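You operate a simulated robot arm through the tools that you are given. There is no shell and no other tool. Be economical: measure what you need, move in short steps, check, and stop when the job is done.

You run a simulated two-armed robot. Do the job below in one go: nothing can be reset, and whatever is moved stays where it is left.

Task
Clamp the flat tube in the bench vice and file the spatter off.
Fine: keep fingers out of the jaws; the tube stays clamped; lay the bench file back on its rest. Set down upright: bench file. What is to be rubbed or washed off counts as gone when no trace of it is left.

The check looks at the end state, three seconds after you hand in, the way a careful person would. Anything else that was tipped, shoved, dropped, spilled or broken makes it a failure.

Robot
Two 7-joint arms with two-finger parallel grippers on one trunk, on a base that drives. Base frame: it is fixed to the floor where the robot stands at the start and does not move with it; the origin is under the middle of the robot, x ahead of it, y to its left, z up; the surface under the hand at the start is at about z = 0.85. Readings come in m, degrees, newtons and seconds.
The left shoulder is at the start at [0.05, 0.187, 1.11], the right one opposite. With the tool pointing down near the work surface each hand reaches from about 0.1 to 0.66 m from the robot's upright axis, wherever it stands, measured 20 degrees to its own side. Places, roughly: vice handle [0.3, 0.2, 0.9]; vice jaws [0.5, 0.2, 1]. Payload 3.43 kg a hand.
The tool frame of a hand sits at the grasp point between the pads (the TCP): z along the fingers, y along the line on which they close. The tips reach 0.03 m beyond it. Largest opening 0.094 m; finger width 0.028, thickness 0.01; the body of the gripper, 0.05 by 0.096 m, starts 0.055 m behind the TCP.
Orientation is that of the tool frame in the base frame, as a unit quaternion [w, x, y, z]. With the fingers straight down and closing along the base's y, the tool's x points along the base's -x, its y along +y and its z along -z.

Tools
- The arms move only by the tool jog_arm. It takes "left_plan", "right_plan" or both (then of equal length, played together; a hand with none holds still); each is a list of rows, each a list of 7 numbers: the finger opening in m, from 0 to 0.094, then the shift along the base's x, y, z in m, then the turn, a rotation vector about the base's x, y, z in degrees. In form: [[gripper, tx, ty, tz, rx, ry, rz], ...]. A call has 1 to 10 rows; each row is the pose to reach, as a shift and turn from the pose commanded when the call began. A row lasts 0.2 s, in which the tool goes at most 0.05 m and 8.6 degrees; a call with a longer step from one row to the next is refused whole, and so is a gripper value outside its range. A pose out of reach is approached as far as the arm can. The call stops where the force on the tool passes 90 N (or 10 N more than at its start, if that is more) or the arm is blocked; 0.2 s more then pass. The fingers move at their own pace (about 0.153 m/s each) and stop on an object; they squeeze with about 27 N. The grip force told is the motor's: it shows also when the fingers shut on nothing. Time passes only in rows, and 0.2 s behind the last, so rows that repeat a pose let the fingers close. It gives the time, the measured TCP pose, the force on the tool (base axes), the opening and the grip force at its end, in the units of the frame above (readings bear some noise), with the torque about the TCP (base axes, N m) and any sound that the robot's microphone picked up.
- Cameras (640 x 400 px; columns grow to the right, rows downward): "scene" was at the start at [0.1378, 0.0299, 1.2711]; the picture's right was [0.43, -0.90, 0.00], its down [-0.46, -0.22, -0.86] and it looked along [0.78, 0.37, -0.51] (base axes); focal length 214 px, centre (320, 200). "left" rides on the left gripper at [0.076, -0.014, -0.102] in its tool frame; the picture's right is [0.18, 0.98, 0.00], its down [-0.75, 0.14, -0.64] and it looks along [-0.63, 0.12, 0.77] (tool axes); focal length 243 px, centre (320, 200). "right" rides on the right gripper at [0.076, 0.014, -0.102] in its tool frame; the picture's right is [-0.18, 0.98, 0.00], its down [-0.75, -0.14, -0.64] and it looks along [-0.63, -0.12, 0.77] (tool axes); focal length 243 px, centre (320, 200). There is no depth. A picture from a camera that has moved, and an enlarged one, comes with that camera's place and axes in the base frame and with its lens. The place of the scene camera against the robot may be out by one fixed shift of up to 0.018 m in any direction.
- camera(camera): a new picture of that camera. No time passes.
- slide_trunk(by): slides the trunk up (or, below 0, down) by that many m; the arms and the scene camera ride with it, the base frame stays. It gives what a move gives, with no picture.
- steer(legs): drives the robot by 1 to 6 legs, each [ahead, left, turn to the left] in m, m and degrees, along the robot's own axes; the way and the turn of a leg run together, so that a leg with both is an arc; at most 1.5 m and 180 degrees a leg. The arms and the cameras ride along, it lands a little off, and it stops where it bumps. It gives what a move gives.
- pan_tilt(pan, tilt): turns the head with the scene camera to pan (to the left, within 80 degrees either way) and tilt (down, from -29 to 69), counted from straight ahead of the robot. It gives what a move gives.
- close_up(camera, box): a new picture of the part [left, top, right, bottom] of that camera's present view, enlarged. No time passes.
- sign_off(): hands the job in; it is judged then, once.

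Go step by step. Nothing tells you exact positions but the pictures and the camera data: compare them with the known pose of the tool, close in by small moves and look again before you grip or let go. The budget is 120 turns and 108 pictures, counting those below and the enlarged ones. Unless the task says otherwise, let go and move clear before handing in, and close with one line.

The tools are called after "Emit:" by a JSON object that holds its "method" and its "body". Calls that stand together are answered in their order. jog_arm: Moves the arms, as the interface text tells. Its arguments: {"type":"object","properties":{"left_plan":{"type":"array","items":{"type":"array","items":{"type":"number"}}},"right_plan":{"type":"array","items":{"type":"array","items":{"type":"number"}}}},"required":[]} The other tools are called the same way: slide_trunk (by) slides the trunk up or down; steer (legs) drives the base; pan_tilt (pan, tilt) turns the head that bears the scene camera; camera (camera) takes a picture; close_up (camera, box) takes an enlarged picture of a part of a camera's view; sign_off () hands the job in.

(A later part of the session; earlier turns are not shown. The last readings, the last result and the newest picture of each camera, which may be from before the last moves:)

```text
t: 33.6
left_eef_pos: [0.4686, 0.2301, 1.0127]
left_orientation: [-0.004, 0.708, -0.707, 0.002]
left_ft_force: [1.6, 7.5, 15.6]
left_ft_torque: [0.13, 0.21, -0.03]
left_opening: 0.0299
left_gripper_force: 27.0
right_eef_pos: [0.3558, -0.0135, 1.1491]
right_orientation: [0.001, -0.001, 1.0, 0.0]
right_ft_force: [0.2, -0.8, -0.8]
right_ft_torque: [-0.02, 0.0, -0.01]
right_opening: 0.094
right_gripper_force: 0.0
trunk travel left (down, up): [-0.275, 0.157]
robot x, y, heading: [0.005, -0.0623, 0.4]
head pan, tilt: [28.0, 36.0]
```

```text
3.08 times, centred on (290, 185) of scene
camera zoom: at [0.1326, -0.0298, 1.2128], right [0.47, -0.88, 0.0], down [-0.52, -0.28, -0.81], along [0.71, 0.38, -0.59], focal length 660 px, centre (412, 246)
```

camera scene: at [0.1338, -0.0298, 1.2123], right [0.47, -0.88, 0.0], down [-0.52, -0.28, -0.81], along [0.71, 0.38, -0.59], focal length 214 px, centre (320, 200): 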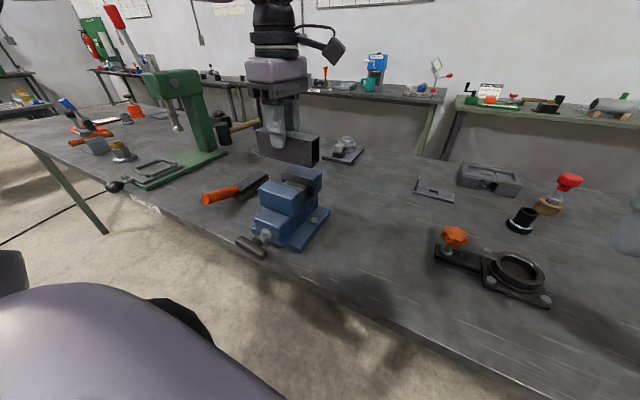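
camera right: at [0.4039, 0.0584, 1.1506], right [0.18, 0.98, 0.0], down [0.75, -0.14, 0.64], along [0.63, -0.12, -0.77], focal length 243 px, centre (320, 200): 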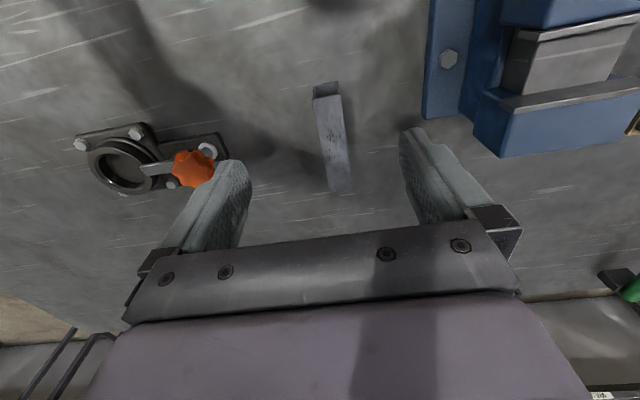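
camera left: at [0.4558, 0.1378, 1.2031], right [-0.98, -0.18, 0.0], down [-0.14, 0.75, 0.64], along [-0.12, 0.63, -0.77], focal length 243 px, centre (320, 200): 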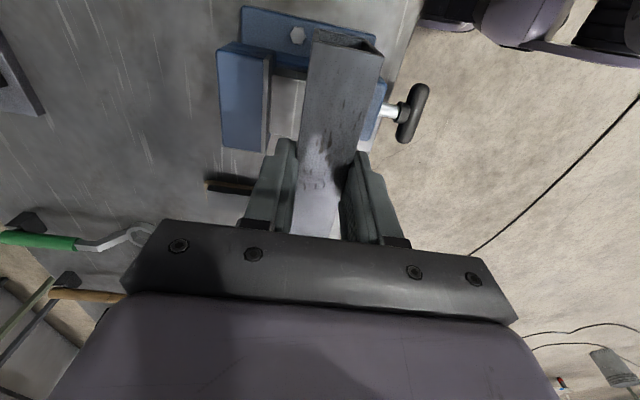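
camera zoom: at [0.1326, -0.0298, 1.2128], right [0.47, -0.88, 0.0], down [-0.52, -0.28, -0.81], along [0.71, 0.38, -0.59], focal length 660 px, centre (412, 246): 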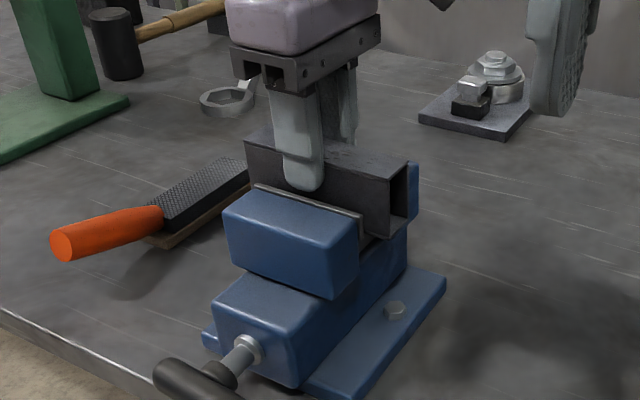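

The tube sits in the gap. I let go with a small opening.

Emit:
{"method": "jog_arm", "body": {"left_plan": [[0.04, 0, 0, 0, 0, 0, 0], [0.05, 0, 0, 0, 0, 0, 0], [0.05, 0, 0, 0, 0, 0, 0]]}}

Emit:
{"method": "close_up", "body": {"camera": "right", "box": [440, 50, 640, 200]}}

Emit:
{"method": "close_up", "body": {"camera": "left", "box": [160, 0, 480, 240]}}

```text
t: 34.4
left_eef_pos: [0.4685, 0.2303, 1.0117]
left_orientation: [0.002, -0.706, 0.708, 0.001]
left_ft_force: [-0.1, 0.4, 0.5]
left_ft_torque: [0.03, -0.04, -0.02]
left_opening: 0.05
left_gripper_force: 0.1
right_eef_pos: [0.3566, -0.0128, 1.1483]
right_orientation: [0.0, -0.002, 1.0, 0.0]
right_ft_force: [-0.2, 0.9, -0.2]
right_ft_torque: [0.03, 0.02, -0.02]
right_opening: 0.0942
right_gripper_force: 0.1
trunk travel left (down, up): [-0.275, 0.157]
robot x, y, heading: [0.0028, -0.062, 0.3]
head pan, tilt: [28.0, 36.0]
```

```text
2.67 times, centred on (540, 125) of right
camera zoom: at [0.2795, -0.0005, 1.2514], right [0.18, 0.98, 0.0], down [0.75, -0.14, 0.64], along [0.63, -0.12, -0.77], focal length 647 px, centre (-267, 400)
```

zoom: 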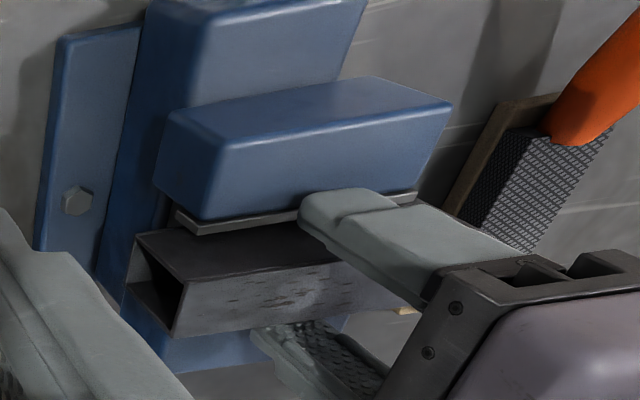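

```text
1.67 times, centred on (320, 120) of left
camera zoom: at [0.4825, 0.1535, 1.1145], right [-0.98, -0.18, 0.0], down [-0.14, 0.75, 0.64], along [-0.12, 0.63, -0.77], focal length 404 px, centre (320, 333)
```

zoom: 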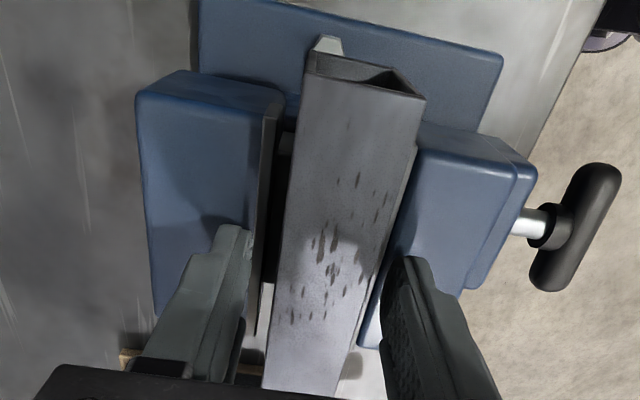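

The tube stands free and upright in the gap. I lift the left hand straight up, withdraw the right one, and then back the base away to reach the handle.

Emit:
{"method": "jog_arm", "body": {"left_plan": [[0.05, 0, 0, 0.02, 0, 0, 0], [0.05, 0, 0, 0.05, 0, 0, 0], [0.06, -0.01, 0, 0.09, 0, 0, 0], [0.06, -0.04, 0, 0.12, 0, 0, 0], [0.06, -0.08, 0, 0.13, 0, 0, 0], [0.06, -0.12, 0, 0.13, 0, 0, 0]], "right_plan": [[0.094, 0, -0.03, 0, 0, 0, 0], [0.094, 0, -0.06, 0, 0, 0, 0], [0.094, 0, -0.1, 0, 0, 0, 0], [0.094, 0, -0.14, 0, 0, 0, 0], [0.094, 0, -0.18, 0, 0, 0, 0], [0.094, 0, -0.2, 0, 0, 0, 0]]}}

Emit:
{"method": "steer", "body": {"legs": [[-0.3, 0, 0]]}}

Emit:
{"method": "camera", "body": {"camera": "scene"}}

```text
t: 35.8
left_eef_pos: [0.35, 0.2292, 1.141]
left_orientation: [0.002, -0.707, 0.707, -0.001]
left_ft_force: [0.3, -0.2, 0.0]
left_ft_torque: [0.0, 0.02, 0.0]
left_opening: 0.0598
left_gripper_force: 0.0
right_eef_pos: [0.3573, -0.2159, 1.1499]
right_orientation: [0.0, -0.002, 1.0, 0.001]
right_ft_force: [0.0, 0.1, 0.9]
right_ft_torque: [-0.04, 0.03, 0.01]
right_opening: 0.0939
right_gripper_force: 0.0
trunk travel left (down, up): [-0.275, 0.157]
robot x, y, heading: [-0.0004, -0.0635, 0.5]
head pan, tilt: [28.0, 36.0]
```

```text
t: 37.9
left_eef_pos: [0.048, 0.2276, 1.1407]
left_orientation: [0.002, -0.705, 0.709, 0.0]
left_ft_force: [-1.0, -0.5, -0.6]
left_ft_torque: [-0.02, -0.03, 0.0]
left_opening: 0.0599
left_gripper_force: 0.0
right_eef_pos: [0.0558, -0.2188, 1.1496]
right_orientation: [0.0, 0.0, 1.0, 0.0]
right_ft_force: [-0.2, -1.2, -0.4]
right_ft_torque: [0.02, -0.05, -0.05]
right_opening: 0.0942
right_gripper_force: 0.0
trunk travel left (down, up): [-0.275, 0.157]
robot x, y, heading: [-0.3016, -0.0641, -0.2]
head pan, tilt: [28.0, 36.0]
```

```text
75 pictures are left
camera scene: at [-0.169, -0.0308, 1.2125], right [0.47, -0.88, 0.0], down [-0.52, -0.28, -0.81], along [0.71, 0.38, -0.59], focal length 214 px, centre (320, 200)
```

scene: 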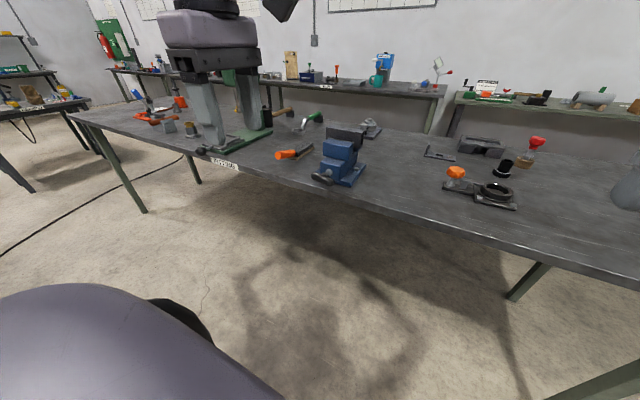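

Backed off with room. I pitch the left hand so the fingers point ahead, closing vertically.

Emit:
{"method": "jog_arm", "body": {"left_plan": [[0.06, 0, 0, 0, 0, -8.5, 0], [0.06, 0, 0, -0.01, 0, -17, 0], [0.06, 0, 0, -0.02, 0, -25.5, 0], [0.06, 0, 0, -0.03, 0, -34, 0], [0.06, 0, 0, -0.04, 0, -42.5, 0], [0.06, 0, 0, -0.05, 0, -51, 0], [0.06, 0, 0, -0.06, 0, -59.5, 0], [0.06, 0, 0, -0.07, 0, -68, 0], [0.06, 0, 0, -0.08, 0, -76.5, 0], [0.06, 0, 0, -0.1, 0, -85, 0]]}}

Emit:
{"method": "camera", "body": {"camera": "left"}}

```text
t: 40.1
left_eef_pos: [0.1353, 0.2752, 1.0901]
left_orientation: [0.491, -0.513, 0.513, -0.481]
left_ft_force: [-0.6, 1.2, 0.5]
left_ft_torque: [-0.04, 0.08, -0.04]
left_opening: 0.06
left_gripper_force: 0.0
left hand out of reach, approached as far as the arm can: row 7, 8, 9, 10
right_eef_pos: [0.0569, -0.2185, 1.1499]
right_orientation: [0.001, 0.0, 1.0, 0.001]
right_ft_force: [0.1, -0.3, -0.2]
right_ft_torque: [0.02, -0.03, -0.02]
right_opening: 0.0941
right_gripper_force: 0.0
trunk travel left (down, up): [-0.275, 0.157]
robot x, y, heading: [-0.3047, -0.0642, 0.0]
head pan, tilt: [28.0, 36.0]
```

```text
74 pictures are left
camera left: at [0.0341, 0.1981, 1.1102], right [-0.05, -0.17, -0.98], down [-0.65, 0.75, -0.1], along [0.75, 0.64, -0.15], focal length 243 px, centre (320, 200)
```

left: 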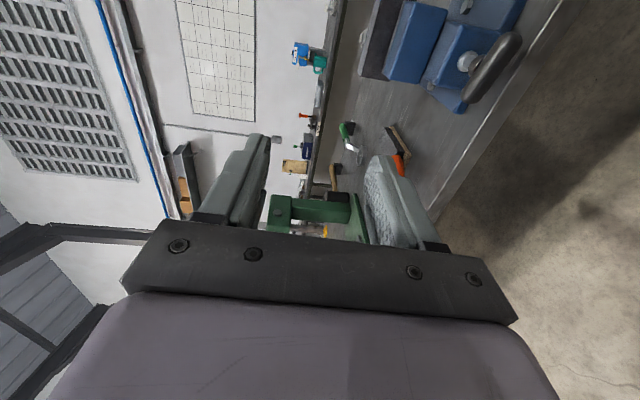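

The hand now points ahead and the handle shows: bar centre about (0.319, 0.231, 0.902), tilted about 22°. I approach to x≈0.24, rolling to match.

Emit:
{"method": "jog_arm", "body": {"left_plan": [[0.07, 0.0, -0.01, -0.03, 3, -1, 0], [0.07, 0.01, -0.02, -0.07, 7, -2, 0], [0.07, 0.02, -0.03, -0.11, 11, -3, 0], [0.07, 0.03, -0.04, -0.15, 15, -3, 0], [0.07, 0.05, -0.044, -0.18, 19, -3, 0], [0.07, 0.075, -0.044, -0.188, 22, -3, 0], [0.07, 0.1, -0.044, -0.188, 22, -3, 0], [0.07, 0.1, -0.044, -0.188, 22, -3, 0]]}}

Emit:
{"method": "camera", "body": {"camera": "left"}}

```text
t: 42.1
left_eef_pos: [0.2594, 0.2077, 1.0138]
left_orientation: [0.658, -0.315, 0.529, -0.434]
left_ft_force: [0.9, -0.7, 0.2]
left_ft_torque: [-0.02, -0.01, 0.01]
left_opening: 0.07
left_gripper_force: 0.0
left hand out of reach, approached as far as the arm can: row 1, 2, 3, 4, 5, 6
right_eef_pos: [0.0564, -0.2192, 1.1488]
right_orientation: [0.001, -0.001, 1.0, 0.0]
right_ft_force: [0.9, -0.9, -0.3]
right_ft_torque: [0.01, 0.02, 0.01]
right_opening: 0.0939
right_gripper_force: 0.0
trunk travel left (down, up): [-0.275, 0.157]
robot x, y, heading: [-0.302, -0.0627, -0.0]
head pan, tilt: [28.0, 36.0]
stopped in row 8 (left hand): the arm was blocked; the commanded pose is now the measured one
```

```text
73 pictures are left
camera left: at [0.1615, 0.1375, 0.9713], right [0.24, 0.25, -0.94], down [-0.64, 0.77, 0.04], along [0.73, 0.59, 0.35], focal length 243 px, centre (320, 200)
```

left: 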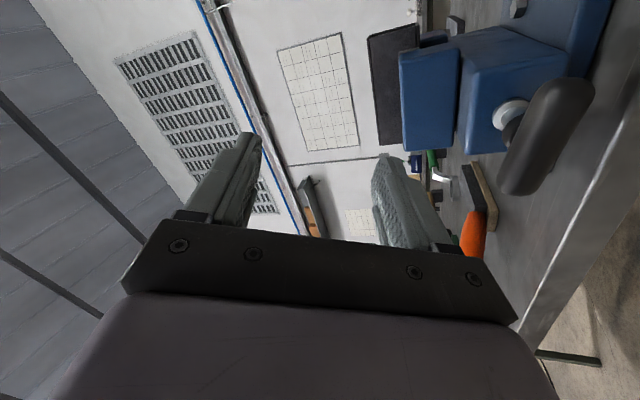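

The arm was blocked short of the goal; I look where the arm is before moving on.

Emit:
{"method": "pan_tilt", "body": {"pan": 40, "tilt": 40}}

Emit:
{"method": "camera", "body": {"camera": "scene"}}

Emit:
{"method": "camera", "body": {"camera": "right"}}

```text
t: 42.8
left_eef_pos: [0.2593, 0.2085, 1.0149]
left_orientation: [0.657, -0.317, 0.529, -0.434]
left_ft_force: [0.1, 0.2, 1.3]
left_ft_torque: [-0.02, 0.0, 0.03]
left_opening: 0.0703
left_gripper_force: 0.0
right_eef_pos: [0.056, -0.217, 1.1491]
right_orientation: [0.001, -0.001, 1.0, 0.0]
right_ft_force: [-0.5, -0.3, -0.7]
right_ft_torque: [0.0, 0.01, 0.04]
right_opening: 0.0937
right_gripper_force: 0.1
trunk travel left (down, up): [-0.275, 0.157]
robot x, y, heading: [-0.3027, -0.0579, 0.3]
head pan, tilt: [40.0, 40.0]
```

```text
72 pictures are left
camera scene: at [-0.1809, -0.0173, 1.2064], right [0.64, -0.77, 0.0], down [-0.49, -0.41, -0.77], along [0.59, 0.49, -0.64], focal length 214 px, centre (320, 200)
```

scene: 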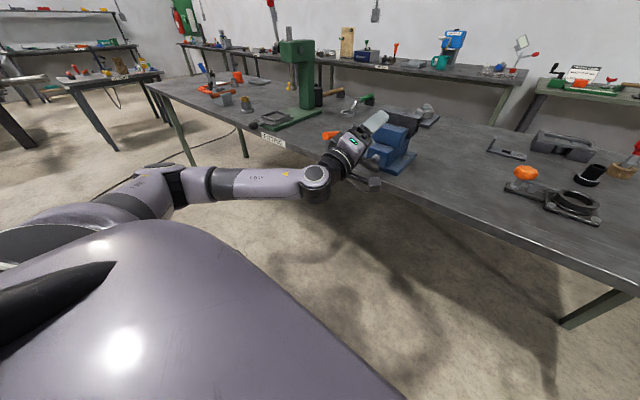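

```text
71 pictures are left
camera right: at [-0.0201, -0.2042, 1.2522], right [0.18, 0.98, 0.0], down [0.75, -0.14, 0.64], along [0.63, -0.12, -0.77], focal length 243 px, centre (320, 200)
```

right: 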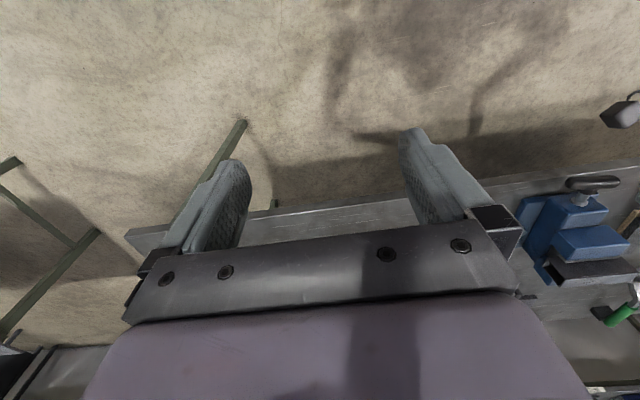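

The forearm comes in from the side with a sharp wrist bend. Standing further back and more in line with the handle should let the arm point ahead.

Emit:
{"method": "steer", "body": {"legs": [[-0.15, 0.08, 0]]}}

Emit:
{"method": "jog_arm", "body": {"left_plan": [[0.07, 0.02, -0.01, 0.0, 0, 0, 0], [0.07, 0.05, -0.02, 0.0, -1, 4, 0], [0.07, 0.08, -0.03, -0.01, -2, 8, 0], [0.07, 0.1, -0.04, -0.02, -3, 12, 1], [0.07, 0.12, -0.045, -0.03, -3.5, 14, 2], [0.07, 0.12, -0.05, -0.04, -3.5, 14, 2], [0.07, 0.12, -0.05, -0.04, -3.5, 14, 2]]}}

Emit:
{"method": "camera", "body": {"camera": "left"}}

```text
t: 44.3
left_eef_pos: [0.1154, 0.2845, 1.0151]
left_orientation: [0.657, -0.315, 0.529, -0.435]
left_ft_force: [-0.4, 0.1, 0.8]
left_ft_torque: [-0.01, -0.03, -0.01]
left_opening: 0.0698
left_gripper_force: 0.0
right_eef_pos: [-0.0882, -0.1407, 1.1498]
right_orientation: [-0.001, 0.0, 1.0, 0.0]
right_ft_force: [0.2, -0.2, -0.1]
right_ft_torque: [-0.03, -0.05, 0.0]
right_opening: 0.0941
right_gripper_force: 0.0
trunk travel left (down, up): [-0.275, 0.157]
robot x, y, heading: [-0.4508, 0.0151, -0.1]
head pan, tilt: [40.0, 40.0]
```

```text
t: 45.9
left_eef_pos: [0.2371, 0.2337, 0.9743]
left_orientation: [0.585, -0.396, 0.586, -0.397]
left_ft_force: [-0.1, -0.4, -0.8]
left_ft_torque: [-0.02, -0.01, 0.03]
left_opening: 0.0698
left_gripper_force: 0.1
right_eef_pos: [-0.0874, -0.1408, 1.1483]
right_orientation: [0.0, -0.001, 1.0, 0.0]
right_ft_force: [0.3, 0.7, -0.6]
right_ft_torque: [-0.01, -0.02, 0.03]
right_opening: 0.0938
right_gripper_force: 0.0
trunk travel left (down, up): [-0.275, 0.157]
robot x, y, heading: [-0.4457, 0.0153, -0.0]
head pan, tilt: [40.0, 40.0]
```

```text
70 pictures are left
camera left: at [0.1342, 0.1585, 0.9606], right [0.0, 0.19, -0.98], down [-0.64, 0.75, 0.15], along [0.77, 0.63, 0.13], focal length 243 px, centre (320, 200)
```

left: 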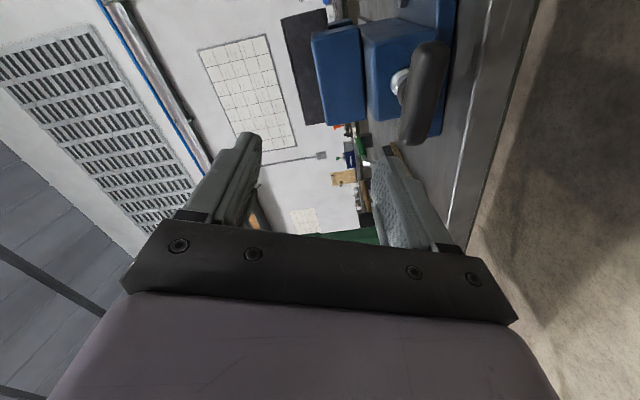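

Orientation is now exact and the handle is well in view: bar centre ≈ (0.319, 0.229, 0.900), tilt nearer 15°. I line up in front of it.

Emit:
{"method": "jog_arm", "body": {"left_plan": [[0.07, 0, -0.002, -0.025, -2, 0, 0], [0.07, 0, -0.004, -0.05, -4, 0, 0], [0.07, 0, -0.004, -0.074, -6, 0, 0], [0.07, 0.01, -0.004, -0.074, -6, 0, 0]]}}

Emit:
{"method": "camera", "body": {"camera": "left"}}

Emit:
{"method": "camera", "body": {"camera": "scene"}}

```text
t: 46.9
left_eef_pos: [0.2462, 0.2305, 0.8994]
left_orientation: [0.564, -0.426, 0.565, -0.427]
left_ft_force: [-0.4, 0.2, -0.6]
left_ft_torque: [0.03, -0.01, 0.0]
left_opening: 0.0703
left_gripper_force: 0.0
right_eef_pos: [-0.0857, -0.141, 1.1489]
right_orientation: [0.0, 0.0, 1.0, 0.0]
right_ft_force: [0.2, -0.7, -0.2]
right_ft_torque: [0.0, -0.03, 0.0]
right_opening: 0.094
right_gripper_force: 0.1
trunk travel left (down, up): [-0.275, 0.157]
robot x, y, heading: [-0.4462, 0.012, 0.0]
head pan, tilt: [40.0, 40.0]
```

```text
69 pictures are left
camera left: at [0.1432, 0.1524, 0.8942], right [0.0, 0.09, -1.0], down [-0.64, 0.77, 0.07], along [0.77, 0.64, 0.06], focal length 243 px, centre (320, 200)
```

left: 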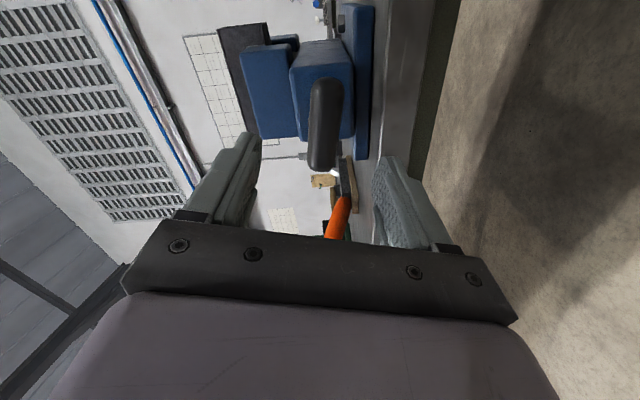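

```text
68 pictures are left
camera scene: at [-0.3245, 0.0595, 1.2064], right [0.64, -0.77, 0.0], down [-0.49, -0.41, -0.77], along [0.59, 0.49, -0.64], focal length 214 px, centre (320, 200)
```

scene: 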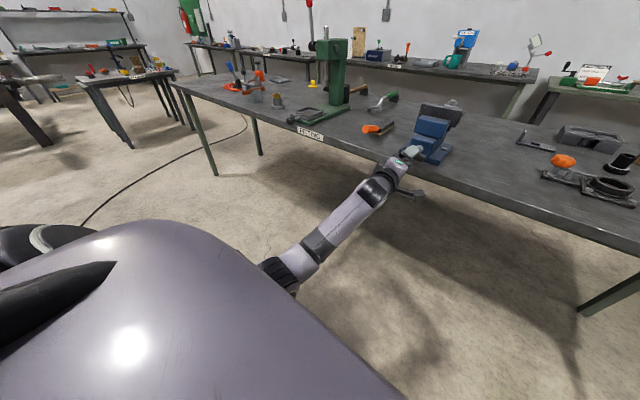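

Aligned in front. I narrow the opening to clear the bench, correct the roll by 5°, and advance around the bar.

Emit:
{"method": "jog_arm", "body": {"left_plan": [[0.052, 0, -0.001, 0, -3, 0, 0], [0.052, 0, -0.001, 0, -5, 0, 0], [0.052, 0.02, -0.001, 0, -5, 0, 0], [0.052, 0.04, -0.001, 0, -5, 0, 0], [0.052, 0.058, -0.001, 0, -5, 0, 0], [0.052, 0.058, -0.001, 0, -5, 0, 0]]}}

Emit:
{"method": "camera", "body": {"camera": "left"}}

```text
t: 48.3
left_eef_pos: [0.3039, 0.2297, 0.8994]
left_orientation: [0.545, -0.45, 0.545, -0.452]
left_ft_force: [-0.2, 0.2, -0.7]
left_ft_torque: [0.03, 0.01, -0.01]
left_opening: 0.052
left_gripper_force: 0.1
right_eef_pos: [-0.0881, -0.1409, 1.1491]
right_orientation: [0.0, 0.0, 1.0, -0.001]
right_ft_force: [0.2, 0.0, 0.8]
right_ft_torque: [-0.04, -0.01, 0.01]
right_opening: 0.0941
right_gripper_force: 0.1
trunk travel left (down, up): [-0.275, 0.157]
robot x, y, heading: [-0.4488, 0.0147, 0.1]
head pan, tilt: [40.0, 40.0]
```

```text
67 pictures are left
camera left: at [0.2011, 0.1522, 0.8997], right [0.0, 0.0, -1.0], down [-0.64, 0.77, 0.0], along [0.77, 0.64, 0.0], focal length 243 px, centre (320, 200)
```

left: 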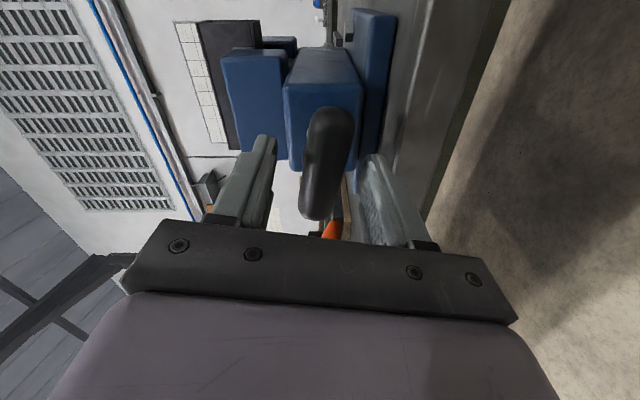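

The bar sits a little further ahead (x≈0.325). I advance 14 mm more and close.

Emit:
{"method": "jog_arm", "body": {"left_plan": [[0.052, 0.007, -0.001, -0.002, 0, 0, 0], [0.052, 0.014, -0.001, -0.003, 0, 0, 0], [0.052, 0.014, -0.001, -0.003, 0, 0, 0], [0.03, 0.014, -0.001, -0.003, 0, 0, 0], [0.01, 0.014, -0.001, -0.003, 0, 0, 0], [0.01, 0.014, -0.001, -0.003, 0, 0, 0]]}}

Emit:
{"method": "camera", "body": {"camera": "left"}}

```text
t: 49.7
left_eef_pos: [0.319, 0.2294, 0.8969]
left_orientation: [0.545, -0.45, 0.545, -0.452]
left_ft_force: [1.4, -0.5, 1.1]
left_ft_torque: [-0.01, 0.07, -0.03]
left_opening: 0.0284
left_gripper_force: 45.3
right_eef_pos: [-0.0875, -0.1417, 1.15]
right_orientation: [0.0, -0.001, 1.0, -0.001]
right_ft_force: [-0.4, 0.6, -0.2]
right_ft_torque: [-0.04, -0.01, 0.03]
right_opening: 0.0943
right_gripper_force: 0.0
trunk travel left (down, up): [-0.275, 0.157]
robot x, y, heading: [-0.4466, 0.0088, -0.0]
head pan, tilt: [40.0, 40.0]
```

```text
66 pictures are left
camera left: at [0.2157, 0.1516, 0.8976], right [0.0, 0.0, -1.0], down [-0.64, 0.77, 0.0], along [0.77, 0.64, 0.0], focal length 243 px, centre (320, 200)
```

left: 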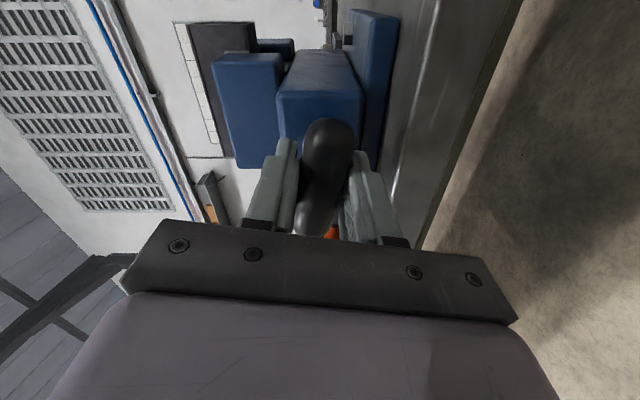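

The bar is held. I turn it clockwise (positive about x) by 40° and watch the torque.

Emit:
{"method": "jog_arm", "body": {"left_plan": [[0.01, 0, 0, 0, 8, 0, 0], [0.01, 0, 0, 0, 16, 0, 0], [0.01, 0, 0, 0, 24, 0, 0], [0.01, 0, 0, 0, 32, 0, 0], [0.01, 0, 0, 0, 40, 0, 0]]}}

Emit:
{"method": "camera", "body": {"camera": "left"}}

```text
t: 50.9
left_eef_pos: [0.3181, 0.2296, 0.8957]
left_orientation: [0.665, -0.236, 0.667, -0.237]
left_ft_force: [-9.3, 3.8, -6.1]
left_ft_torque: [-0.03, -1.05, 0.78]
left_opening: 0.0285
left_gripper_force: 44.6
right_eef_pos: [-0.088, -0.1406, 1.1501]
right_orientation: [0.0, 0.0, 1.0, -0.001]
right_ft_force: [0.2, 0.1, -0.1]
right_ft_torque: [-0.02, 0.01, 0.03]
right_opening: 0.0939
right_gripper_force: 0.1
trunk travel left (down, up): [-0.275, 0.157]
robot x, y, heading: [-0.4453, 0.0109, -0.1]
head pan, tilt: [40.0, 40.0]
```

```text
65 pictures are left
camera left: at [0.2157, 0.1705, 0.8472], right [0.0, 0.65, -0.76], down [-0.64, 0.58, 0.5], along [0.77, 0.49, 0.41], focal length 243 px, centre (320, 200)
```

left: 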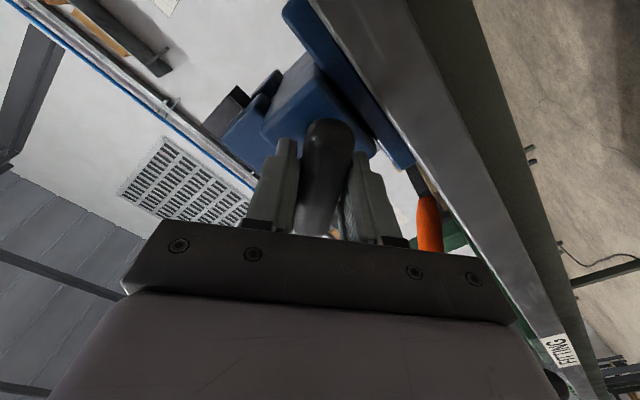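

It turns with the hand. I take a reference view of the jaws, then turn further.

Emit:
{"method": "close_up", "body": {"camera": "scene", "box": [370, 80, 490, 180]}}

Emit:
{"method": "jog_arm", "body": {"left_plan": [[0.01, 0, 0, 0, 8, 0, 0], [0.01, 0, 0, 0, 16, 0, 0], [0.01, 0, 0, 0, 24, 0, 0], [0.01, 0, 0, 0, 32, 0, 0], [0.01, 0, 0, 0, 40, 0, 0], [0.01, 0, 0, 0, 48, 0, 0], [0.01, 0, 0, 0, 56, 0, 0], [0.01, 0, 0, 0, 64, 0, 0], [0.01, 0, 0, 0, 72, 0, 0]]}}

Emit:
{"method": "close_up", "body": {"camera": "scene", "box": [370, 80, 490, 180]}}

```text
4.00 times, centred on (430, 130) of scene
camera zoom: at [-0.325, 0.0602, 1.2063], right [0.64, -0.77, 0.0], down [-0.49, -0.41, -0.77], along [0.59, 0.49, -0.64], focal length 858 px, centre (-120, 480)
```

zoom: 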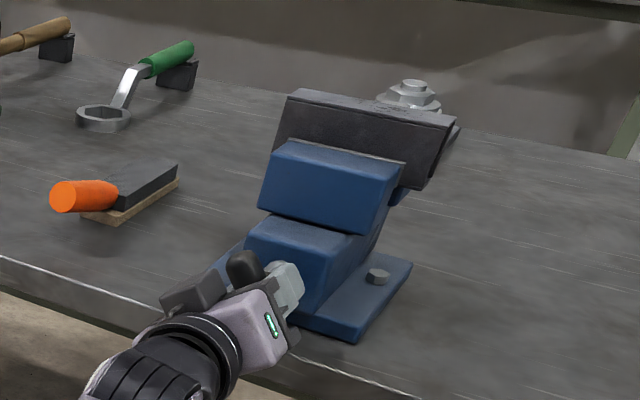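

```text
t: 52.9
left_eef_pos: [0.3193, 0.2321, 0.8959]
left_orientation: [0.676, 0.2, 0.68, 0.201]
left_ft_force: [1.3, 18.1, -9.4]
left_ft_torque: [-0.04, -0.92, -0.64]
left_opening: 0.0284
left_gripper_force: 45.2
right_eef_pos: [-0.0864, -0.1394, 1.1476]
right_orientation: [-0.001, 0.0, 1.0, -0.001]
right_ft_force: [0.2, -0.1, 0.0]
right_ft_torque: [0.0, 0.01, 0.0]
right_opening: 0.094
right_gripper_force: 0.0
trunk travel left (down, up): [-0.275, 0.157]
robot x, y, heading: [-0.4472, 0.017, 0.1]
head pan, tilt: [40.0, 40.0]
```

```text
4.00 times, centred on (430, 130) of scene
camera zoom: at [-0.3235, 0.0616, 1.2061], right [0.64, -0.77, 0.0], down [-0.49, -0.41, -0.76], along [0.59, 0.49, -0.64], focal length 858 px, centre (-120, 480)
```

zoom: 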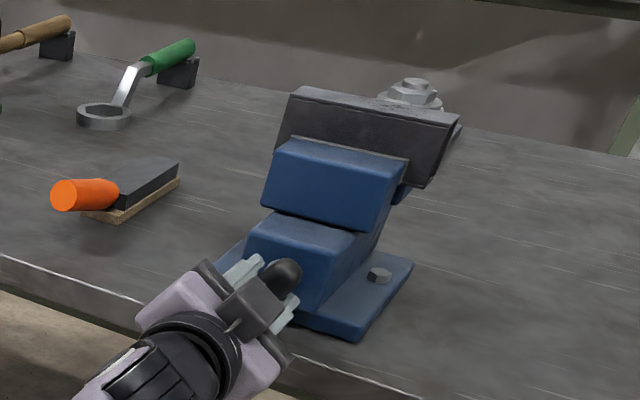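

The movable jaw creeps toward the tube – right direction. Turn further.

Emit:
{"method": "jog_arm", "body": {"left_plan": [[0.01, 0, -0.001, 0, 8, 0, 0], [0.01, 0, -0.001, 0, 16, 0, 0], [0.01, 0, -0.001, 0, 24, 0, 0], [0.01, 0, -0.001, 0, 32, 0, 0], [0.01, 0, -0.001, 0, 40, 0, 0], [0.01, 0, -0.001, 0, 48, 0, 0], [0.01, 0, -0.001, 0, 56, 0, 0], [0.01, 0, -0.001, 0, 64, 0, 0], [0.01, 0, -0.001, 0, 72, 0, 0]]}}

Emit:
{"method": "close_up", "body": {"camera": "scene", "box": [370, 80, 490, 180]}}

```text
t: 54.9
left_eef_pos: [0.3188, 0.2287, 0.8965]
left_orientation: [0.432, 0.559, 0.435, 0.559]
left_ft_force: [10.1, 13.9, 0.5]
left_ft_torque: [-1.62, -0.09, 0.38]
left_opening: 0.0343
left_gripper_force: 45.3
right_eef_pos: [-0.086, -0.1406, 1.1493]
right_orientation: [-0.001, 0.001, 1.0, -0.001]
right_ft_force: [0.3, 0.4, -0.4]
right_ft_torque: [-0.04, -0.01, 0.02]
right_opening: 0.0941
right_gripper_force: 0.0
trunk travel left (down, up): [-0.275, 0.157]
robot x, y, heading: [-0.4495, 0.0107, -0.1]
head pan, tilt: [40.0, 40.0]
```

```text
4.00 times, centred on (430, 130) of scene
camera zoom: at [-0.3234, 0.0609, 1.2062], right [0.64, -0.77, 0.0], down [-0.49, -0.41, -0.76], along [0.59, 0.49, -0.64], focal length 858 px, centre (-120, 480)
```

zoom: 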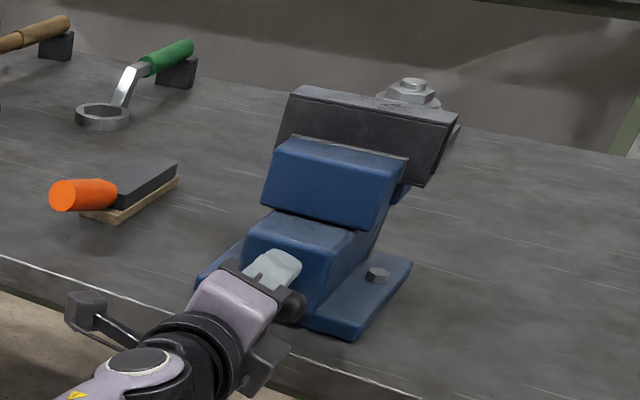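

The handle stopped turning with rising torque and the jaw no longer advances – it seems to have bitten. I open, back off and inspect.

Emit:
{"method": "jog_arm", "body": {"left_plan": [[0.06, 0, 0, 0, 0, 0, 0], [0.06, 0, 0, 0, 0, 0, 0], [0.06, -0.03, 0, 0, 0, 0, 0], [0.06, -0.07, 0, 0, 0, 0, 0], [0.06, -0.1, 0, 0.02, -8, 0, 0], [0.06, -0.11, 0, 0.06, -16, 0, 0], [0.06, -0.11, 0, 0.1, -24, 0, 0], [0.06, -0.11, 0, 0.14, -32, 0, 0], [0.06, -0.11, 0, 0.18, -40, 0, 0]]}}

Emit:
{"method": "close_up", "body": {"camera": "scene", "box": [380, 80, 480, 165]}}

Emit:
{"method": "camera", "body": {"camera": "left"}}

```text
t: 56.9
left_eef_pos: [0.2077, 0.2283, 1.077]
left_orientation: [0.596, 0.378, 0.598, 0.378]
left_ft_force: [0.3, 0.3, 0.4]
left_ft_torque: [0.03, 0.0, 0.01]
left_opening: 0.06
left_gripper_force: 0.1
right_eef_pos: [-0.0887, -0.1404, 1.1501]
right_orientation: [0.0, -0.001, 1.0, 0.001]
right_ft_force: [0.4, -0.2, 1.2]
right_ft_torque: [0.02, -0.01, -0.04]
right_opening: 0.094
right_gripper_force: 0.1
trunk travel left (down, up): [-0.275, 0.157]
robot x, y, heading: [-0.4457, 0.015, 0.1]
head pan, tilt: [40.0, 40.0]
```

```text
4.71 times, centred on (430, 122) of scene
camera zoom: at [-0.3246, 0.0594, 1.2063], right [0.64, -0.77, 0.0], down [-0.49, -0.41, -0.77], along [0.59, 0.49, -0.64], focal length 1009 px, centre (-198, 565)
```

zoom: 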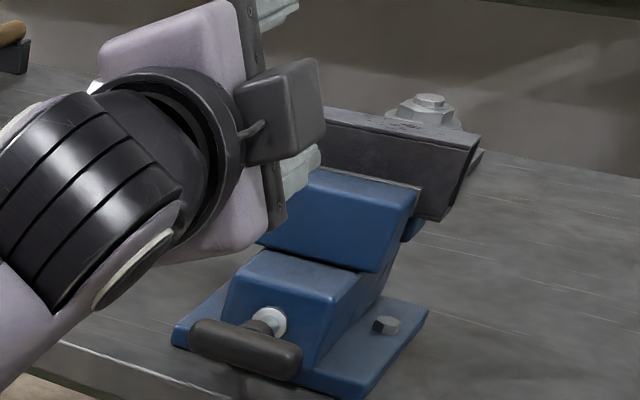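

```text
60 pictures are left
camera left: at [0.105, 0.2902, 1.0329], right [0.0, 0.59, 0.81], down [-0.64, -0.62, 0.45], along [0.77, -0.52, 0.37], focal length 243 px, centre (320, 200)
```

left: 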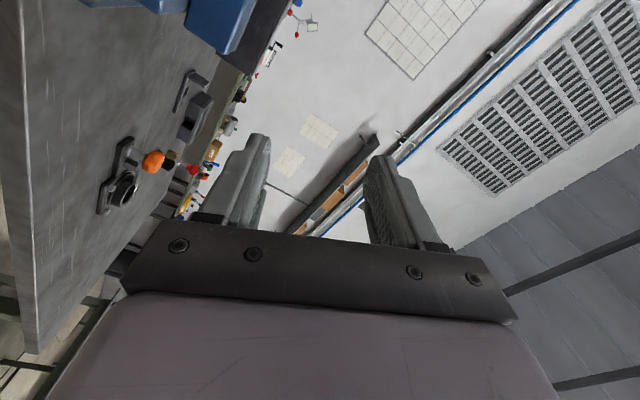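

I can't see the gap from here. I turn the left hand back to pointing down, so its camera can look over the jaws.

Emit:
{"method": "jog_arm", "body": {"left_plan": [[0.06, -0.02, 0, 0.02, -8, 0, 0], [0.06, -0.03, 0, 0.03, -16, 0, 0], [0.06, -0.04, 0, 0.05, -24, 0, 0], [0.06, -0.05, 0, 0.06, -32, 0, 0], [0.06, -0.05, 0, 0.06, -40, 0, 0], [0.06, -0.05, 0, 0.06, -48, 0, 0], [0.06, -0.05, 0, 0.06, -56, 0, 0], [0.06, -0.05, 0, 0.06, -64, 0, 0]]}}

Emit:
{"method": "jog_arm", "body": {"left_plan": [[0.06, 0, 0, 0, 0, 8.5, 0], [0.06, 0, 0, 0.01, 0, 17, 0], [0.06, 0, 0, 0.02, 0, 25.5, 0], [0.06, 0, 0.0, 0.02, 0, 34, 0], [0.06, 0, 0, 0.02, 0, 42.5, 0], [0.06, 0, 0, 0.02, 0, 51, 0], [0.06, 0, 0, 0.02, 0, 59.5, 0], [0.06, 0, 0, 0.02, 0, 68, 0], [0.06, 0, 0, 0.02, 0, 76.5, 0], [0.06, 0, 0, 0.02, 0, 85, 0]]}}

```text
t: 58.7
left_eef_pos: [0.1562, 0.2291, 1.137]
left_orientation: [0.706, 0.004, 0.708, 0.003]
left_ft_force: [-0.5, -0.5, 0.1]
left_ft_torque: [0.0, 0.0, 0.0]
left_opening: 0.0601
left_gripper_force: 0.1
right_eef_pos: [-0.0872, -0.1414, 1.1492]
right_orientation: [-0.001, 0.0, 1.0, 0.0]
right_ft_force: [-0.4, -0.1, 0.0]
right_ft_torque: [0.01, -0.04, 0.01]
right_opening: 0.094
right_gripper_force: 0.1
trunk travel left (down, up): [-0.275, 0.157]
robot x, y, heading: [-0.4479, 0.0112, 0.1]
head pan, tilt: [40.0, 40.0]
```

```text
t: 60.9
left_eef_pos: [0.1383, 0.2354, 1.1464]
left_orientation: [0.041, 0.007, 0.999, 0.0]
left_ft_force: [1.6, -0.3, 0.2]
left_ft_torque: [0.04, 0.02, 0.0]
left_opening: 0.06
left_gripper_force: 0.1
left hand out of reach, approached as far as the arm can: row 10
right_eef_pos: [-0.085, -0.142, 1.148]
right_orientation: [-0.001, 0.0, 1.0, 0.001]
right_ft_force: [-0.3, -0.2, -0.4]
right_ft_torque: [0.06, 0.05, 0.0]
right_opening: 0.0941
right_gripper_force: 0.1
trunk travel left (down, up): [-0.275, 0.157]
robot x, y, heading: [-0.4477, 0.0139, -0.0]
head pan, tilt: [40.0, 40.0]
```

Now I retract the hand, drive forward again and look down on the vice and the file.

Emit:
{"method": "jog_arm", "body": {"left_plan": [[0.094, -0.03, 0.01, 0, 0, 2, 0], [0.094, -0.06, 0.02, 0, 0, 4.7, 0], [0.094, -0.1, 0.03, 0, 0, 4.7, 0], [0.094, -0.13, 0.03, 0.01, 0, 4.7, 0]]}}

Emit:
{"method": "steer", "body": {"legs": [[0.34, -0.02, 0]]}}

Emit:
{"method": "camera", "body": {"camera": "left"}}

Emit:
{"method": "camera", "body": {"camera": "scene"}}

```text
t: 62.1
left_eef_pos: [0.1259, 0.3008, 1.1599]
left_orientation: [0.031, -0.038, 0.996, 0.069]
left_ft_force: [-0.5, -0.2, 0.1]
left_ft_torque: [0.02, 0.02, -0.03]
left_opening: 0.094
left_gripper_force: 0.0
left hand out of reach, approached as far as the arm can: row 1, 2, 3, 4
right_eef_pos: [-0.0864, -0.1404, 1.1491]
right_orientation: [0.0, 0.001, 1.0, 0.0]
right_ft_force: [0.2, -0.3, -0.7]
right_ft_torque: [-0.02, -0.04, 0.03]
right_opening: 0.094
right_gripper_force: 0.2
trunk travel left (down, up): [-0.275, 0.157]
robot x, y, heading: [-0.4442, 0.0108, 0.2]
head pan, tilt: [40.0, 40.0]
stopped in row 4 (left hand): the arm was blocked; the commanded pose is now the measured one
```

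```text
t: 64.3
left_eef_pos: [0.4647, 0.2895, 1.1597]
left_orientation: [0.031, -0.041, 0.996, 0.069]
left_ft_force: [0.6, 0.0, 0.0]
left_ft_torque: [-0.02, -0.01, -0.01]
left_opening: 0.0939
left_gripper_force: 0.0
right_eef_pos: [0.2536, -0.157, 1.15]
right_orientation: [0.0, -0.004, 1.0, 0.0]
right_ft_force: [-0.5, -0.2, 0.0]
right_ft_torque: [0.02, 0.03, 0.0]
right_opening: 0.094
right_gripper_force: 0.0
trunk travel left (down, up): [-0.275, 0.157]
robot x, y, heading: [-0.1024, -0.0031, -0.1]
head pan, tilt: [40.0, 40.0]
```

```text
59 pictures are left
camera left: at [0.3847, 0.253, 1.2545], right [-0.27, 0.96, 0.12], down [0.7, 0.11, 0.7], along [0.66, 0.27, -0.7], focal length 243 px, centre (320, 200)
```

left: 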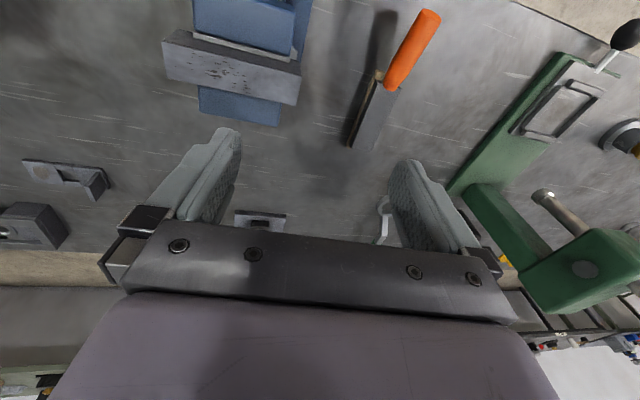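

```text
58 pictures are left
camera scene: at [0.0161, 0.0417, 1.2063], right [0.65, -0.76, 0.0], down [-0.49, -0.42, -0.77], along [0.58, 0.5, -0.64], focal length 214 px, centre (320, 200)
```

scene: 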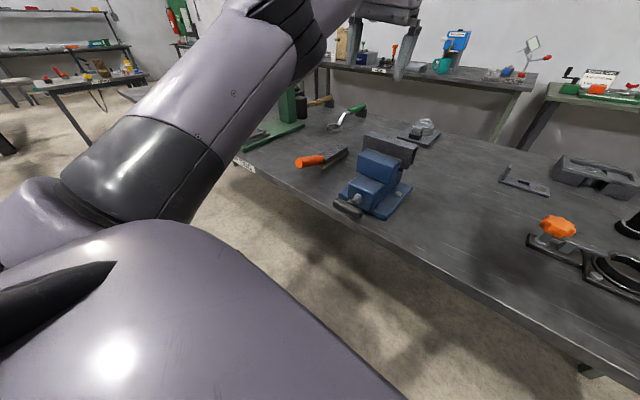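

Now the vice and the file are in view; I enlarge both.

Emit:
{"method": "close_up", "body": {"camera": "left", "box": [150, 0, 310, 140]}}

Emit:
{"method": "close_up", "body": {"camera": "left", "box": [310, 0, 470, 160]}}

Emit:
{"method": "close_up", "body": {"camera": "scene", "box": [280, 110, 440, 230]}}

```text
2.86 times, centred on (230, 70) of left
camera zoom: at [0.3847, 0.253, 1.2545], right [-0.27, 0.96, 0.12], down [0.7, 0.11, 0.7], along [0.66, 0.27, -0.7], focal length 693 px, centre (577, 571)
```

zoom: 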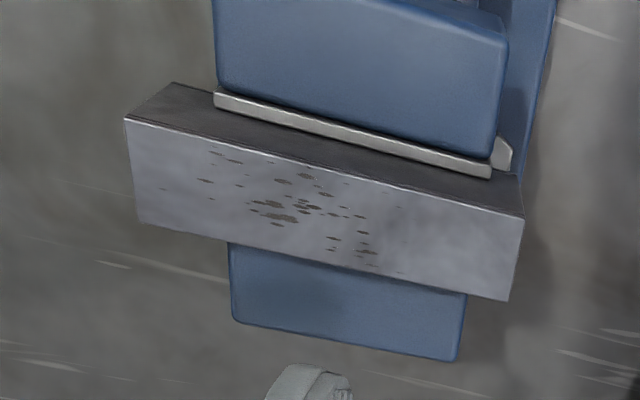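

```text
2.50 times, centred on (390, 80) of left
camera zoom: at [0.3847, 0.253, 1.2545], right [-0.27, 0.96, 0.12], down [0.7, 0.11, 0.7], along [0.66, 0.27, -0.7], focal length 606 px, centre (145, 500)
```

zoom: 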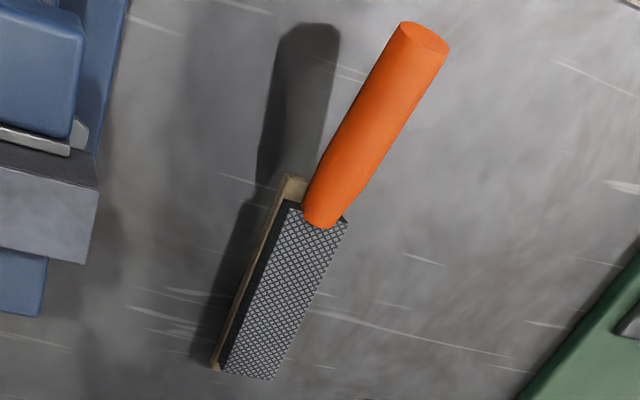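

```text
3.33 times, centred on (360, 170) of scene
camera zoom: at [0.0161, 0.0417, 1.2063], right [0.65, -0.76, 0.0], down [-0.49, -0.42, -0.77], along [0.58, 0.5, -0.64], focal length 715 px, centre (187, 300)
```

zoom: 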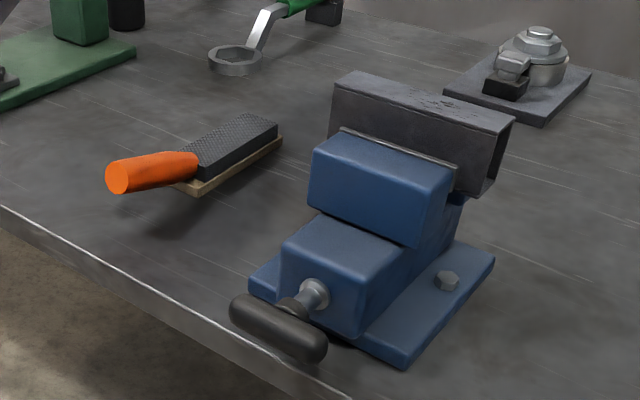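

The tube now sits at x 0.463–0.493 against the fixed jaw with the movable plate on its other side: clamped. The file lies along x at y≈0.44, handle from x 0.385 to 0.48. I level the hand, pull it back, and drive up.

Emit:
{"method": "jog_arm", "body": {"left_plan": [[0.094, -0.02, 0, 0, -3, 1.2, -1.6], [0.094, -0.05, 0, 0.0, -5.5, 2.4, -3.2], [0.094, -0.08, 0, 0.0, -7.9, 3.6, -4.7], [0.094, -0.1, 0, 0, -7.9, 3.6, -4.7], [0.094, -0.1, 0, 0, -7.9, 3.6, -4.7]]}}

Emit:
{"method": "steer", "body": {"legs": [[0.1, 0.07, 0]]}}

```text
t: 65.3
left_eef_pos: [0.3765, 0.3201, 1.0828]
left_orientation: [-0.088, -0.032, 0.995, -0.021]
left_ft_force: [0.0, 1.0, 0.1]
left_ft_torque: [-0.03, 0.02, -0.02]
left_opening: 0.0942
left_gripper_force: 0.1
left hand out of reach, approached as far as the arm can: row 1
right_eef_pos: [0.2544, -0.1574, 1.1493]
right_orientation: [0.0, -0.003, 1.0, 0.0]
right_ft_force: [0.4, 0.4, 0.5]
right_ft_torque: [-0.02, 0.01, 0.01]
right_opening: 0.0939
right_gripper_force: 0.1
trunk travel left (down, up): [-0.275, 0.157]
robot x, y, heading: [-0.1022, -0.0049, 0.2]
head pan, tilt: [40.0, 40.0]
stopped in row 4 (left hand): the arm was blocked; the commanded pose is now the measured one
```

```text
t: 66.6
left_eef_pos: [0.4749, 0.3886, 1.0818]
left_orientation: [-0.087, -0.032, 0.996, -0.021]
left_ft_force: [-0.1, 0.1, 0.3]
left_ft_torque: [-0.04, 0.01, -0.03]
left_opening: 0.0941
left_gripper_force: 0.1
right_eef_pos: [0.3537, -0.086, 1.1487]
right_orientation: [0.0, -0.005, 1.0, 0.0]
right_ft_force: [1.0, 0.8, -0.1]
right_ft_torque: [0.0, 0.0, 0.03]
right_opening: 0.0938
right_gripper_force: 0.1
trunk travel left (down, up): [-0.275, 0.157]
robot x, y, heading: [-0.006, 0.068, 0.5]
head pan, tilt: [40.0, 40.0]
```

Blocked once more by the arm's own posture; I check how it stands.

Emit:
{"method": "camera", "body": {"camera": "scene"}}

Emit:
{"method": "camera", "body": {"camera": "left"}}

```text
54 pictures are left
camera scene: at [0.1146, 0.1121, 1.2063], right [0.65, -0.76, 0.0], down [-0.49, -0.42, -0.77], along [0.58, 0.5, -0.64], focal length 214 px, centre (320, 200)
```

scene: 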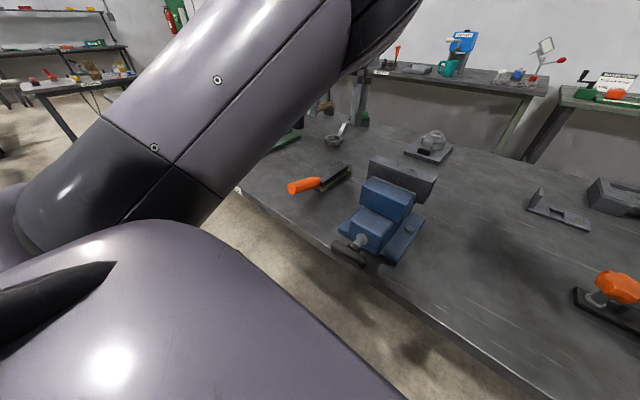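

```text
53 pictures are left
camera left: at [0.4182, 0.3747, 1.1984], right [-0.25, 0.97, 0.0], down [0.84, 0.22, 0.49], along [0.48, 0.12, -0.87], focal length 243 px, centre (320, 200)
```

left: 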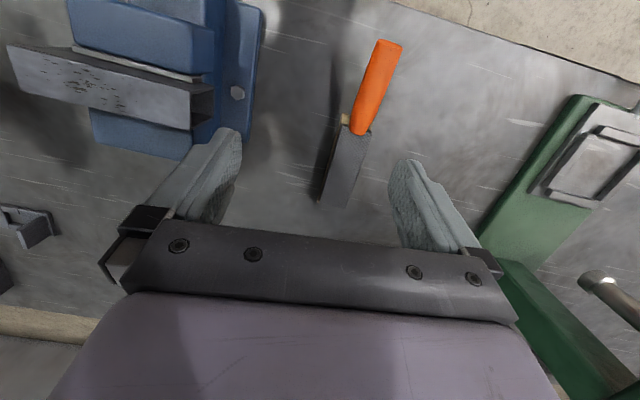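

Elbow-up posture, usable. I level the hand while moving above the file handle.

Emit:
{"method": "jog_arm", "body": {"left_plan": [[0.094, 0, 0.01, 0, 1, -4, -1], [0.094, -0.01, 0.025, 0, 2, -7, -2.5], [0.094, -0.02, 0.04, -0.01, 2.4, -10, -3.7], [0.094, -0.035, 0.053, -0.02, 2.4, -10, -3.7], [0.094, -0.045, 0.053, -0.04, 2.4, -10, -3.7], [0.094, -0.045, 0.053, -0.06, 2.4, -10, -3.7], [0.094, -0.045, 0.053, -0.06, 2.4, -10, -3.7]]}}

Emit:
{"method": "camera", "body": {"camera": "left"}}

```text
t: 68.4
left_eef_pos: [0.4145, 0.4611, 0.9823]
left_orientation: [-0.046, -0.028, 0.998, -0.02]
left_ft_force: [0.4, 1.2, 0.0]
left_ft_torque: [0.02, -0.01, -0.04]
left_opening: 0.094
left_gripper_force: 0.1
right_eef_pos: [0.3529, -0.0866, 1.1494]
right_orientation: [0.0, -0.005, 1.0, 0.001]
right_ft_force: [0.2, 0.1, 0.3]
right_ft_torque: [-0.01, 0.03, -0.01]
right_opening: 0.0941
right_gripper_force: 0.2
trunk travel left (down, up): [-0.275, 0.157]
robot x, y, heading: [-0.0059, 0.0652, 0.5]
head pan, tilt: [40.0, 40.0]
stopped in row 7 (left hand): the arm was blocked; the commanded pose is now the measured one
```

```text
52 pictures are left
camera left: at [0.3488, 0.4469, 1.0932], right [-0.24, 0.97, -0.02], down [0.8, 0.21, 0.56], along [0.55, 0.12, -0.83], focal length 243 px, centre (320, 200)
```

left: 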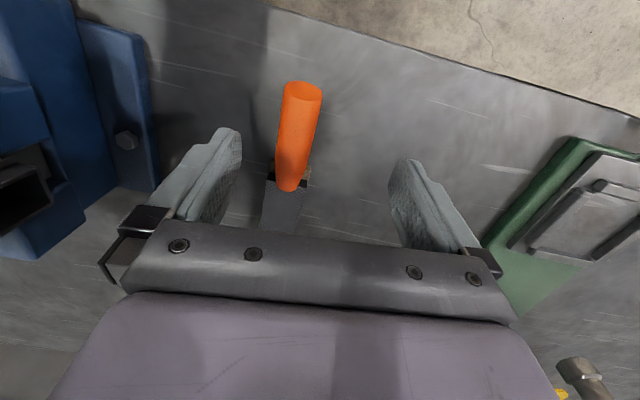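

The elbow is folded to its limit; standing further back unfolds it. I raise the hand, drive back 0.12 m and reach forward.

Emit:
{"method": "jog_arm", "body": {"left_plan": [[0.094, 0.01, 0, 0.03, 0, 0, 0], [0.094, 0.02, -0.0, 0.06, 0, 0, 0]]}}

Emit:
{"method": "steer", "body": {"legs": [[-0.13, 0.05, 0]]}}

Emit:
{"method": "jog_arm", "body": {"left_plan": [[0.094, 0.03, -0.02, 0, 1, -1, -1], [0.094, 0.06, -0.04, 0, 2, -3, -2], [0.094, 0.09, -0.06, 0, 2.3, -5.3, -3.2], [0.094, 0.12, -0.07, 0, 2.3, -5.3, -3.2], [0.094, 0.12, -0.07, 0, 2.3, -5.3, -3.2]]}}

```text
t: 69.0
left_eef_pos: [0.435, 0.4594, 1.0418]
left_orientation: [-0.046, -0.026, 0.998, -0.018]
left_ft_force: [0.4, -0.9, 1.1]
left_ft_torque: [-0.01, 0.02, 0.0]
left_opening: 0.0937
left_gripper_force: 0.1
right_eef_pos: [0.353, -0.0875, 1.1494]
right_orientation: [0.0, -0.004, 1.0, 0.001]
right_ft_force: [-0.7, 0.5, 0.0]
right_ft_torque: [-0.01, -0.04, -0.01]
right_opening: 0.0937
right_gripper_force: 0.0
trunk travel left (down, up): [-0.275, 0.157]
robot x, y, heading: [-0.0065, 0.0671, 0.4]
head pan, tilt: [40.0, 40.0]
```

```text
t: 70.3
left_eef_pos: [0.3059, 0.5087, 1.0417]
left_orientation: [-0.046, -0.025, 0.998, -0.018]
left_ft_force: [-0.2, -0.2, 0.2]
left_ft_torque: [0.0, 0.0, 0.01]
left_opening: 0.0941
left_gripper_force: 0.1
right_eef_pos: [0.2229, -0.0375, 1.1489]
right_orientation: [0.0, -0.004, 1.0, 0.0]
right_ft_force: [-0.1, 0.7, 0.3]
right_ft_torque: [0.02, -0.01, -0.01]
right_opening: 0.0938
right_gripper_force: 0.1
trunk travel left (down, up): [-0.275, 0.157]
robot x, y, heading: [-0.1327, 0.1093, 0.4]
head pan, tilt: [40.0, 40.0]
```

```text
t: 71.5
left_eef_pos: [0.4262, 0.4397, 1.0379]
left_orientation: [0.0, 0.002, 1.0, 0.002]
left_ft_force: [0.8, -0.7, -0.8]
left_ft_torque: [0.01, 0.01, 0.03]
left_opening: 0.0941
left_gripper_force: 0.0
right_eef_pos: [0.2236, -0.0377, 1.1495]
right_orientation: [0.0, -0.004, 1.0, 0.001]
right_ft_force: [0.0, -0.1, -0.9]
right_ft_torque: [0.01, 0.03, 0.01]
right_opening: 0.0938
right_gripper_force: 0.1
trunk travel left (down, up): [-0.275, 0.157]
robot x, y, heading: [-0.1353, 0.1123, 0.5]
head pan, tilt: [40.0, 40.0]
```

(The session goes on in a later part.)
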